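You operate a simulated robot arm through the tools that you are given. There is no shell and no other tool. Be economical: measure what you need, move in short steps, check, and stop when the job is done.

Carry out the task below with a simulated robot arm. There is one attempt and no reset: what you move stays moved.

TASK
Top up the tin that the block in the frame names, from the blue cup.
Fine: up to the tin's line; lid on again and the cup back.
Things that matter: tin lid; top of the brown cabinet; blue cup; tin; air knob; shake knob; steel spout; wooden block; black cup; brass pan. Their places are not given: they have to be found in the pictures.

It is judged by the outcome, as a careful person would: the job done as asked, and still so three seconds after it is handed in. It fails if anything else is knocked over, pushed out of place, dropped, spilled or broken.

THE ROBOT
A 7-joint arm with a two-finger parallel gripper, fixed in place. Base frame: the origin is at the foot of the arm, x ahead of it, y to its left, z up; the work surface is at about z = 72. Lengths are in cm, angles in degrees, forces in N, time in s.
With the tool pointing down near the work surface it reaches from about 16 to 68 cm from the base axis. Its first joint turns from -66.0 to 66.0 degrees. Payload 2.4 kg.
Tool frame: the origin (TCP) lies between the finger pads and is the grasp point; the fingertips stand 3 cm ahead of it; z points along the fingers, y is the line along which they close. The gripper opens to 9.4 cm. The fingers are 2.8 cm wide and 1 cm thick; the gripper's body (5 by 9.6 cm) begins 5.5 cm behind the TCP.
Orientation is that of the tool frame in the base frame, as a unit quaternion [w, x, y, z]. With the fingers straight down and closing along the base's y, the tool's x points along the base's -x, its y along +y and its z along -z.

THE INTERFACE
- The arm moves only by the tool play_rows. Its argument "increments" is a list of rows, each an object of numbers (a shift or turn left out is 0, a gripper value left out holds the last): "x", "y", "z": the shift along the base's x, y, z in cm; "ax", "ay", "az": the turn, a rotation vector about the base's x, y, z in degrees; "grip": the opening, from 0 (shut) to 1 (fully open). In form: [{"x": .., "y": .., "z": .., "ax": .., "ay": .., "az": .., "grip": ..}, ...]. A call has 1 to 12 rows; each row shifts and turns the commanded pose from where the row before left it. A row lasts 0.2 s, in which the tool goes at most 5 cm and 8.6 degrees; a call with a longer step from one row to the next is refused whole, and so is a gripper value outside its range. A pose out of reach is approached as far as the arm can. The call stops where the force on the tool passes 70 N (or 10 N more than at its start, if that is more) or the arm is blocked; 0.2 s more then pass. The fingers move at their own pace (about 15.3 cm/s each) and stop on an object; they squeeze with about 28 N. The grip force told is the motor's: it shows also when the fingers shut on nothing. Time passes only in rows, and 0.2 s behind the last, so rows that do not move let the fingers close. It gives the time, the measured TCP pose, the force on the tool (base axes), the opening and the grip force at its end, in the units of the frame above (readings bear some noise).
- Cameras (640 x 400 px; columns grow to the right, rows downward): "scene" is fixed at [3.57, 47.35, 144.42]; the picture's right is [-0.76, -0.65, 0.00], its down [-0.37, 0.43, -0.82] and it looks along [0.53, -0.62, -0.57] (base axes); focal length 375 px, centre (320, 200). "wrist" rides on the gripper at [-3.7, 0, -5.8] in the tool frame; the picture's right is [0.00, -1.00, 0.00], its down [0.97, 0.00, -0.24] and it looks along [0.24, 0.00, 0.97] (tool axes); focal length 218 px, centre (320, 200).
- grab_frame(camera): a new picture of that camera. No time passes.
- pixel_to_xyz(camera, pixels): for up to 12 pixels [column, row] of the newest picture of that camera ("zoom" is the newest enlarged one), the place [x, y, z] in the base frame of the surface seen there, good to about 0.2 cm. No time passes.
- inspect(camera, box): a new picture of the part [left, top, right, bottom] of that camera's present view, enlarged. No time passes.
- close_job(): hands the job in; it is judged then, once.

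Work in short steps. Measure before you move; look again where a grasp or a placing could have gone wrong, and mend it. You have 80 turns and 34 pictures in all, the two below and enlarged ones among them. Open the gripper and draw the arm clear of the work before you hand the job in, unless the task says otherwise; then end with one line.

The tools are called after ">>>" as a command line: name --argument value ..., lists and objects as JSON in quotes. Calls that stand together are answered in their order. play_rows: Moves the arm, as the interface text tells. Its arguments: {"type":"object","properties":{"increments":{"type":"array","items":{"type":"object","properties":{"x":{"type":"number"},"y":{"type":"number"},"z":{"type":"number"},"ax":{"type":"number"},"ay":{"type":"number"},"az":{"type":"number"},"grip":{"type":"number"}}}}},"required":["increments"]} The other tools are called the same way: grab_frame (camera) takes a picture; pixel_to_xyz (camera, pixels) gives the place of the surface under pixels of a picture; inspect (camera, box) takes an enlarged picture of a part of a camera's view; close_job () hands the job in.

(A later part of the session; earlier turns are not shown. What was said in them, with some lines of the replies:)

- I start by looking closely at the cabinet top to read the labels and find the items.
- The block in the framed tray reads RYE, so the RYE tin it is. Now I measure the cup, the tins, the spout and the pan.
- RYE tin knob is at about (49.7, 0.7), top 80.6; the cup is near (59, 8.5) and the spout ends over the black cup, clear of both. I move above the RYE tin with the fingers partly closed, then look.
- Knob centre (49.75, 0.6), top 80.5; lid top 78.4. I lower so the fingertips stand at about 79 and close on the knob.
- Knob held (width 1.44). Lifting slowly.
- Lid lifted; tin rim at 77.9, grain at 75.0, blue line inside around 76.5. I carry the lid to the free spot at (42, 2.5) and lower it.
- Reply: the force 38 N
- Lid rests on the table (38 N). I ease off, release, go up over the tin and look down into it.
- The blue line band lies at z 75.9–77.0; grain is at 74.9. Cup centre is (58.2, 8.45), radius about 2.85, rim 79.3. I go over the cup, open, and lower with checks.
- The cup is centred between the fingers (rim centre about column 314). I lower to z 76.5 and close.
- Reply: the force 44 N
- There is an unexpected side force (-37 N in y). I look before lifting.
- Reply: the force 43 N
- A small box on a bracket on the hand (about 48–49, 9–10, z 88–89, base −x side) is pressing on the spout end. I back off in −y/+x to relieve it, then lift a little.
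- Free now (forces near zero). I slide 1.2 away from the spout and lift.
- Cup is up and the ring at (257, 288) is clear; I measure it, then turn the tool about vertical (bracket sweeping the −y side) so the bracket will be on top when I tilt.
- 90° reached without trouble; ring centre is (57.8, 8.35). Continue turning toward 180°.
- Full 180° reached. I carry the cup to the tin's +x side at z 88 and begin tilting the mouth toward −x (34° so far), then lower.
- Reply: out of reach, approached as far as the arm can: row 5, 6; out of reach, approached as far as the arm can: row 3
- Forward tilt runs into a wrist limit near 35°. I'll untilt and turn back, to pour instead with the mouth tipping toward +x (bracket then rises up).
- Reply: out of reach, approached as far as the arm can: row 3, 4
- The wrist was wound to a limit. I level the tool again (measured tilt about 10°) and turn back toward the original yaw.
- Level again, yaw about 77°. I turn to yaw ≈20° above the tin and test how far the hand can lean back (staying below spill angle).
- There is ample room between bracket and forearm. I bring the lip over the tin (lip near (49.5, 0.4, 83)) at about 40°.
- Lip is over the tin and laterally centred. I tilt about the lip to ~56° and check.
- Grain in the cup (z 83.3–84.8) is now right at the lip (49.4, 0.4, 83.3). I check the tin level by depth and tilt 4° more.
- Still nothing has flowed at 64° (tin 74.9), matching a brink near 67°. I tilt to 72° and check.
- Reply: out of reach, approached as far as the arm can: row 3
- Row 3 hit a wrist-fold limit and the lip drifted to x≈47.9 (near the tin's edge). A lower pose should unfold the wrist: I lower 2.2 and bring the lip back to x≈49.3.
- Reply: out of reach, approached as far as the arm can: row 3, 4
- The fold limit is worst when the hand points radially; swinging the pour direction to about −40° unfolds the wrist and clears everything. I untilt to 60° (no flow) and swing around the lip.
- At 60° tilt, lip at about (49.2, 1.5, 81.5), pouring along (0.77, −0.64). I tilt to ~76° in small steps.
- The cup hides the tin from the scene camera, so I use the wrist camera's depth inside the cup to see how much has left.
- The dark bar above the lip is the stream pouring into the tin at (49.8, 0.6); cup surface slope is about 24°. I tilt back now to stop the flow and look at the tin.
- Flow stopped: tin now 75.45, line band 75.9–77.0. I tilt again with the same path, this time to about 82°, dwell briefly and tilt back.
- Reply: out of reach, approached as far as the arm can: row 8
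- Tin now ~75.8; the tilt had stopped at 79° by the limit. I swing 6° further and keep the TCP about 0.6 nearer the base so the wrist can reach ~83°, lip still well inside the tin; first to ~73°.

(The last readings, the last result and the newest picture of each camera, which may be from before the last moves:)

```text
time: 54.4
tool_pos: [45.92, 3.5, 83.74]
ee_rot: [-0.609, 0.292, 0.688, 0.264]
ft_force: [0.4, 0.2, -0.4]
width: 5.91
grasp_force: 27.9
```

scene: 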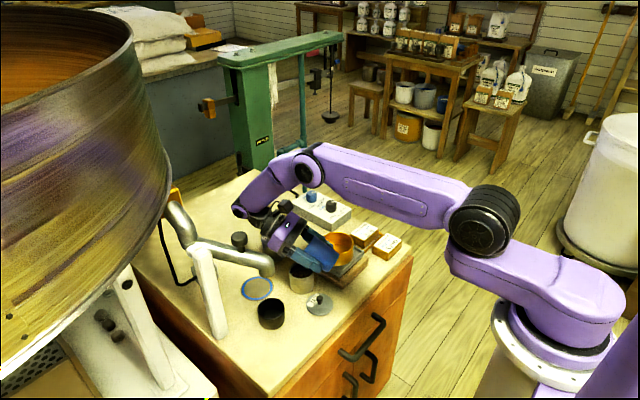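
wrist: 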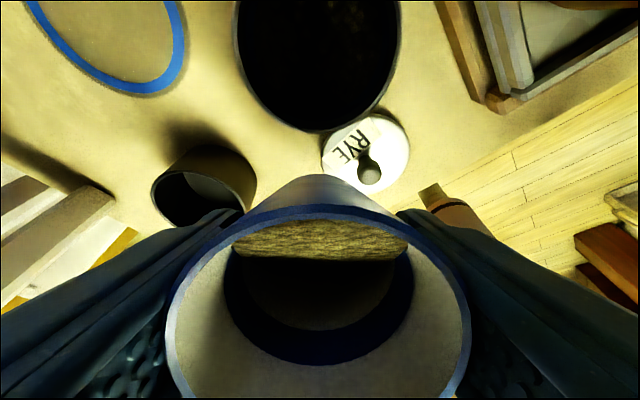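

Reached 83.3° and dwelt. Tilting back to look.

>>> play_rows --increments '[{"ax": -5.9, "ay": -5.65, "y": 0.04}, {"ax": -5.9, "ay": -5.65, "y": 0.04}, {"ax": -5.9, "ay": -5.65, "y": 0.04}, {"ax": -5.9, "ay": -5.65, "y": 0.04}, {"ax": -5.9, "ay": -5.65, "y": 0.04}, {"ax": -5.9, "ay": -5.65, "y": 0.04}, {"ax": -5.9, "ay": -5.65, "y": 0.04}, {}]'

>>> grab_frame --camera "wrist"

>>> pixel_to_xyz --camera "wrist" --pixels '[[320, 10], [320, 30], [320, 50], [320, 70], [320, 90], [290, 20], [350, 20], [320, 100], [270, 40], [365, 40], [170, 60], [105, 30]]'

```text
time: 56.2
tool_pos: [45.77, 3.81, 83.72]
ee_rot: [-0.206, 0.378, 0.898, 0.088]
ft_force: [0.3, -0.9, -0.5]
width: 5.89
grasp_force: 27.8
```

```text
2 pictures are left
```

wrist: 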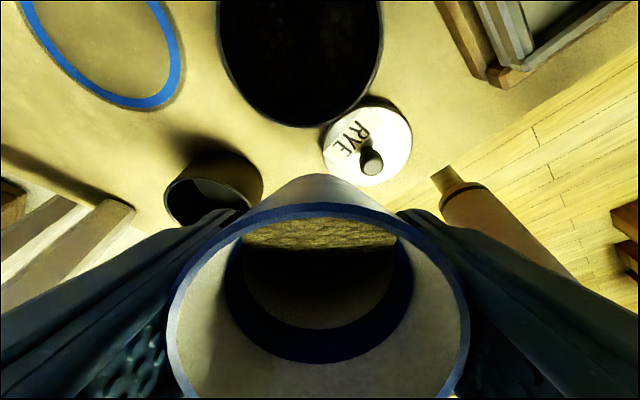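

```text
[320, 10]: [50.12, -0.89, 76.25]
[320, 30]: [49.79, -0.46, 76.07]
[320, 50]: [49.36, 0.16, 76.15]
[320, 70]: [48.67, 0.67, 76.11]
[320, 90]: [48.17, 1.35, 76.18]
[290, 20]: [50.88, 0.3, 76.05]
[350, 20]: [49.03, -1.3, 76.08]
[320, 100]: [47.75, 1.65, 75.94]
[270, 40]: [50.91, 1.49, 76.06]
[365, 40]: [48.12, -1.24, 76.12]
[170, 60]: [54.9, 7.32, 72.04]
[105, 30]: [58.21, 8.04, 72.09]
```

Tin is at ~76.1, just inside the band (75.9–77.0, middle ≈76.4). One last slightly deeper tip (~87°) for about +0.25; first up to 82°.

>>> play_rows --increments '[{"az": -4}, {"ax": 6.13, "ay": 5.14, "y": -0.05}, {"ax": 6.13, "ay": 5.14, "y": -0.05}, {"ax": 6.13, "ay": 5.14, "y": -0.05}, {"ax": 6.13, "ay": 5.14, "y": -0.05}, {"ax": 6.13, "ay": 5.14, "y": -0.05, "z": 0.1}, {"ax": 6.13, "ay": 5.14, "y": -0.05, "x": 0.05}, {"ax": 6.13, "ay": 5.14, "y": -0.05, "x": 0.05, "z": 0.1}, {}]'

```text
time: 58.2
tool_pos: [46.08, 3.38, 83.9]
ee_rot: [-0.594, 0.318, 0.684, 0.279]
ft_force: [-0.1, 0.7, -0.9]
width: 5.89
grasp_force: 28.4
```

>>> play_rows --increments '[{"ax": 1.9, "ay": 1.6, "z": 0.1, "x": -0.1}, {"ax": 1.6, "ay": 1.35, "z": 0.1}, {}, {}, {}]'

```text
time: 59.4
tool_pos: [45.88, 3.29, 84.19]
ee_rot: [-0.621, 0.307, 0.66, 0.292]
ft_force: [0.3, 0.0, -0.1]
width: 5.95
grasp_force: 27.7
```

At 86.6° without limit. Now I tilt all the way back to level, rising a bit.

>>> play_rows --increments '[{"ax": -6.03, "ay": -5.06}, {"ax": -6.03, "ay": -5.06}, {"ax": -6.03, "ay": -5.06}, {"ax": -6.03, "ay": -5.06, "z": 0.2}, {"ax": -6.03, "ay": -5.06, "z": 0.3}, {"ax": -6.03, "ay": -5.06, "z": 0.3}, {"ax": -6.03, "ay": -5.06, "z": 0.3}, {"ax": -6.03, "ay": -5.06, "z": 0.3}, {"ax": -6.03, "ay": -5.06, "z": 0.3}, {"ax": -6.03, "ay": -5.06, "z": 0.3}, {"ax": -6.03, "ay": -5.06, "z": 0.3}, {}]'

```text
time: 62.0
tool_pos: [46.05, 3.33, 86.36]
ee_rot: [0.001, 0.42, 0.907, 0.001]
ft_force: [0.3, -0.1, -1.8]
width: 5.95
grasp_force: 28.0
```

Level again. Turning yaw by +80° so the bracket faces −x/−y, away from the spout, before going back to the ring.

>>> play_rows --increments '[{"az": 8}, {"az": 8}, {"az": 8}, {"az": 8}, {"az": 8}, {"az": 8}, {"az": 8}, {"az": 8}, {"az": 8}, {"az": 8}, {}]'

```text
time: 64.4
tool_pos: [45.94, 3.31, 86.45]
ee_rot: [0.0, -0.262, 0.965, 0.002]
ft_force: [0.7, -0.3, 0.0]
width: 5.93
grasp_force: 27.5
```

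>>> play_rows --increments '[{"x": 4}, {"x": 4}, {"x": 4.06}, {"y": 2.5}, {"y": 2.57}, {"z": -3}, {"z": -3}, {"z": -2}, {"z": -0.8}, {}]'

```text
time: 66.6
tool_pos: [58.0, 8.59, 77.53]
ee_rot: [0.0, -0.26, 0.966, 0.0]
ft_force: [0.1, -0.1, -1.1]
width: 5.93
grasp_force: 27.9
```

Over the ring and free of side forces. Lowering in small steps to contact.

>>> play_rows --increments '[{"z": -0.3, "y": -0.15}, {"z": -0.2}, {"z": -0.1}, {"z": -0.1}, {}]'

```text
time: 67.8
tool_pos: [57.87, 8.27, 76.88]
ee_rot: [0.001, -0.261, 0.965, 0.001]
ft_force: [-0.1, 0.3, -0.3]
width: 5.93
grasp_force: 28.1
```

>>> play_rows --increments '[{"z": -0.1}, {"z": -0.1}, {}]'

```text
time: 68.6
tool_pos: [57.86, 8.43, 76.84]
ee_rot: [0.001, -0.262, 0.965, 0.002]
ft_force: [-4.2, 0.7, 17.9]
width: 5.93
grasp_force: 27.8
```

Contact felt (18 N). I ease off, open and rise straight up.

>>> play_rows --increments '[{"z": 0.08}, {"grip": 0.75}, {"grip": 0.9}, {}, {"z": 1.5}, {"z": 3}, {"z": 3.5}, {"z": 4}, {}]'

```text
time: 70.6
tool_pos: [58.04, 8.37, 88.97]
ee_rot: [0.001, -0.26, 0.966, 0.001]
ft_force: [0.7, 0.0, 0.4]
width: 8.46
grasp_force: 0.0
```

>>> play_rows --increments '[{"y": -2.9, "az": -7.5, "grip": 0.4}, {"y": -2.97, "az": -7.5}, {"x": -4, "az": -7.5}, {"x": -4, "az": -7.5}, {"x": -4}, {"x": -3.9}, {}]'

>>> grab_frame --camera "wrist"

>>> pixel_to_xyz --camera "wrist" --pixels '[[320, 190], [312, 190], [328, 190], [320, 180], [320, 200], [340, 110], [340, 90], [340, 120], [350, 100], [330, 100], [360, 110]]'

```text
time: 72.2
tool_pos: [42.04, 2.44, 88.98]
ee_rot: [0.0, -0.002, 1.0, 0.001]
ft_force: [0.8, 0.4, 0.4]
width: 3.77
grasp_force: 0.1
```

```text
1 pictures are left
```

wrist: 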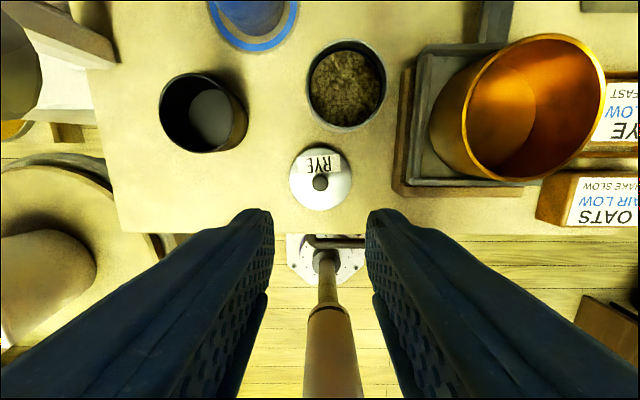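

```text
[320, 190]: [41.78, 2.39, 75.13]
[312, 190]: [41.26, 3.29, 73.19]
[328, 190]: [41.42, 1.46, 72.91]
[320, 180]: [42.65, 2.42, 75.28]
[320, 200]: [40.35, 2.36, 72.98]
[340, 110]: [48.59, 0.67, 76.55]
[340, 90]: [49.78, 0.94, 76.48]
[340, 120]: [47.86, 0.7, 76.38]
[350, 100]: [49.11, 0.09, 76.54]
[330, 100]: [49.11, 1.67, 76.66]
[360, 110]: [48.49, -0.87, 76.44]
```

Tin level is 76.5, the middle of the line. Knob is at (42.1, 2.4); I go down and grip it.

>>> play_rows --increments '[{"x": 0.06, "z": -4}, {"z": -4}, {"z": -3}, {"z": -1}, {"z": -0.35}, {}, {"grip": 0}, {}, {}, {}]'

```text
time: 74.4
tool_pos: [42.12, 2.49, 76.46]
ee_rot: [0.0, -0.002, 1.0, 0.001]
ft_force: [0.1, 0.0, -0.2]
width: 1.44
grasp_force: 28.6
```

Knob held. Lift, carry over the tin (target TCP 49.7, 0.58) and lower to just above the rim.

>>> play_rows --increments '[{"z": 1}, {"z": 3}, {"z": 3.5}, {"z": 2}, {"x": 3.8, "y": -0.95}, {"x": 3.78, "y": -0.95}, {}, {"z": -2}, {"z": -0.9}, {}]'

```text
time: 76.6
tool_pos: [49.66, 0.5, 83.0]
ee_rot: [0.0, -0.002, 1.0, 0.001]
ft_force: [0.0, -0.7, -0.6]
width: 1.44
grasp_force: 28.0
```

>>> play_rows --increments '[{"z": -0.3, "x": 0.04, "y": 0.05}, {"z": -0.2}, {"z": -0.1}, {"z": -0.1}, {}]'

```text
time: 77.8
tool_pos: [49.61, 0.68, 82.33]
ee_rot: [0.0, -0.002, 1.0, 0.0]
ft_force: [-0.1, 0.3, -0.4]
width: 1.41
grasp_force: 28.0
```

>>> play_rows --increments '[{"z": -0.1}, {"z": -0.1}, {}]'

```text
time: 78.6
tool_pos: [49.73, 0.58, 82.15]
ee_rot: [0.001, -0.002, 1.0, 0.001]
ft_force: [1.3, 0.7, -0.5]
width: 1.42
grasp_force: 27.8
```

>>> play_rows --increments '[{"z": -0.1}, {"z": -0.1}, {}]'

```text
time: 79.4
tool_pos: [49.77, 0.5, 81.91]
ee_rot: [0.0, -0.002, 1.0, 0.001]
ft_force: [-0.9, 0.2, -1.2]
width: 1.44
grasp_force: 27.6
```

On the table the grip was ~0.4 lower on the knob, so seating is expected near 81.85. Continuing gently.

>>> play_rows --increments '[{"z": -0.1}, {"z": -0.08}, {}]'

```text
time: 80.2
tool_pos: [49.81, 0.62, 81.63]
ee_rot: [0.0, -0.002, 1.0, 0.001]
ft_force: [-2.2, -0.7, -0.6]
width: 1.44
grasp_force: 28.3
```

>>> play_rows --increments '[{"z": -0.08}, {"z": -0.08}, {}]'

```text
time: 81.0
tool_pos: [49.86, 0.63, 81.59]
ee_rot: [0.001, -0.003, 1.0, 0.001]
ft_force: [-11.5, 4.8, 36.1]
width: 1.41
grasp_force: 27.9
```

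Seated (36 N). Ease off, release slowly and rise.

>>> play_rows --increments '[{"z": 0.12, "x": -0.08}, {"grip": 0.3}, {}, {"z": 1.5}, {"z": 3}, {"z": 4}, {"z": 4}, {"x": -4, "z": 2}, {"x": -4, "z": 2}, {"x": -4}, {}]'

>>> inspect --camera "scene" --box '[225, 215, 345, 315]'

>>> pixel_to_xyz --camera "zoom" --pixels '[[285, 225], [330, 235], [300, 245], [320, 210], [130, 230], [175, 290], [195, 300]]'

```text
time: 83.4
tool_pos: [37.6, 0.66, 98.16]
ee_rot: [0.0, -0.002, 1.0, 0.002]
ft_force: [-0.7, 0.0, 0.4]
width: 2.84
grasp_force: 0.1
```

```text
4.00 times, centred on (285, 265) of scene
```

zoom: 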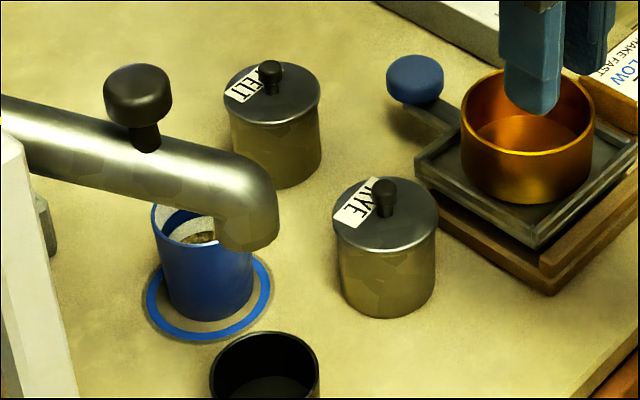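

```text
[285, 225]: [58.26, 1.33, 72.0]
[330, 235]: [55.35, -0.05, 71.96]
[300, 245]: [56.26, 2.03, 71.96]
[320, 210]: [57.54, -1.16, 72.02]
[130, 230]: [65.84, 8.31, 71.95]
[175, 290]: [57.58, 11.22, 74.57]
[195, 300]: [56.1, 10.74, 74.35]
```

>>> pixel_to_xyz --camera "zoom" --pixels '[[343, 222], [430, 215], [387, 243], [405, 190], [384, 183], [154, 210], [250, 255]]'

>>> play_rows --increments '[{"z": 3, "grip": 1}, {"z": 3}, {}]'

```text
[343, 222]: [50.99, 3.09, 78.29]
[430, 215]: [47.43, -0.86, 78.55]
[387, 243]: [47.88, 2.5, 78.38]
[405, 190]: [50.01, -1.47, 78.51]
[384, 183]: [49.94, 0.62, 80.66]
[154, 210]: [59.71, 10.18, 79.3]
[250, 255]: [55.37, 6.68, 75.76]
```

```text
time: 84.2
tool_pos: [37.79, 0.64, 104.32]
ee_rot: [-0.001, -0.001, 1.0, 0.002]
ft_force: [-0.6, -0.3, -0.1]
width: 9.4
grasp_force: 0.1
```

The lid is flat at 78.4 and the knob is back at (49.9, 0.6). The cup stands upright on its ring and the arm is clear, so I hand the job in.

>>> close_job

```text
The job is handed in.
```

The RYE tin is topped up from the blue cup to the middle of its line (grain at 76.5, line 75.9–77.0), its lid is back on flat, and the cup is back on its ring. While I was grasping the cup, the hand's bracket pressed on the steel spout at about 37 N; I backed off, and the spout showed no visible shift in the last picture.
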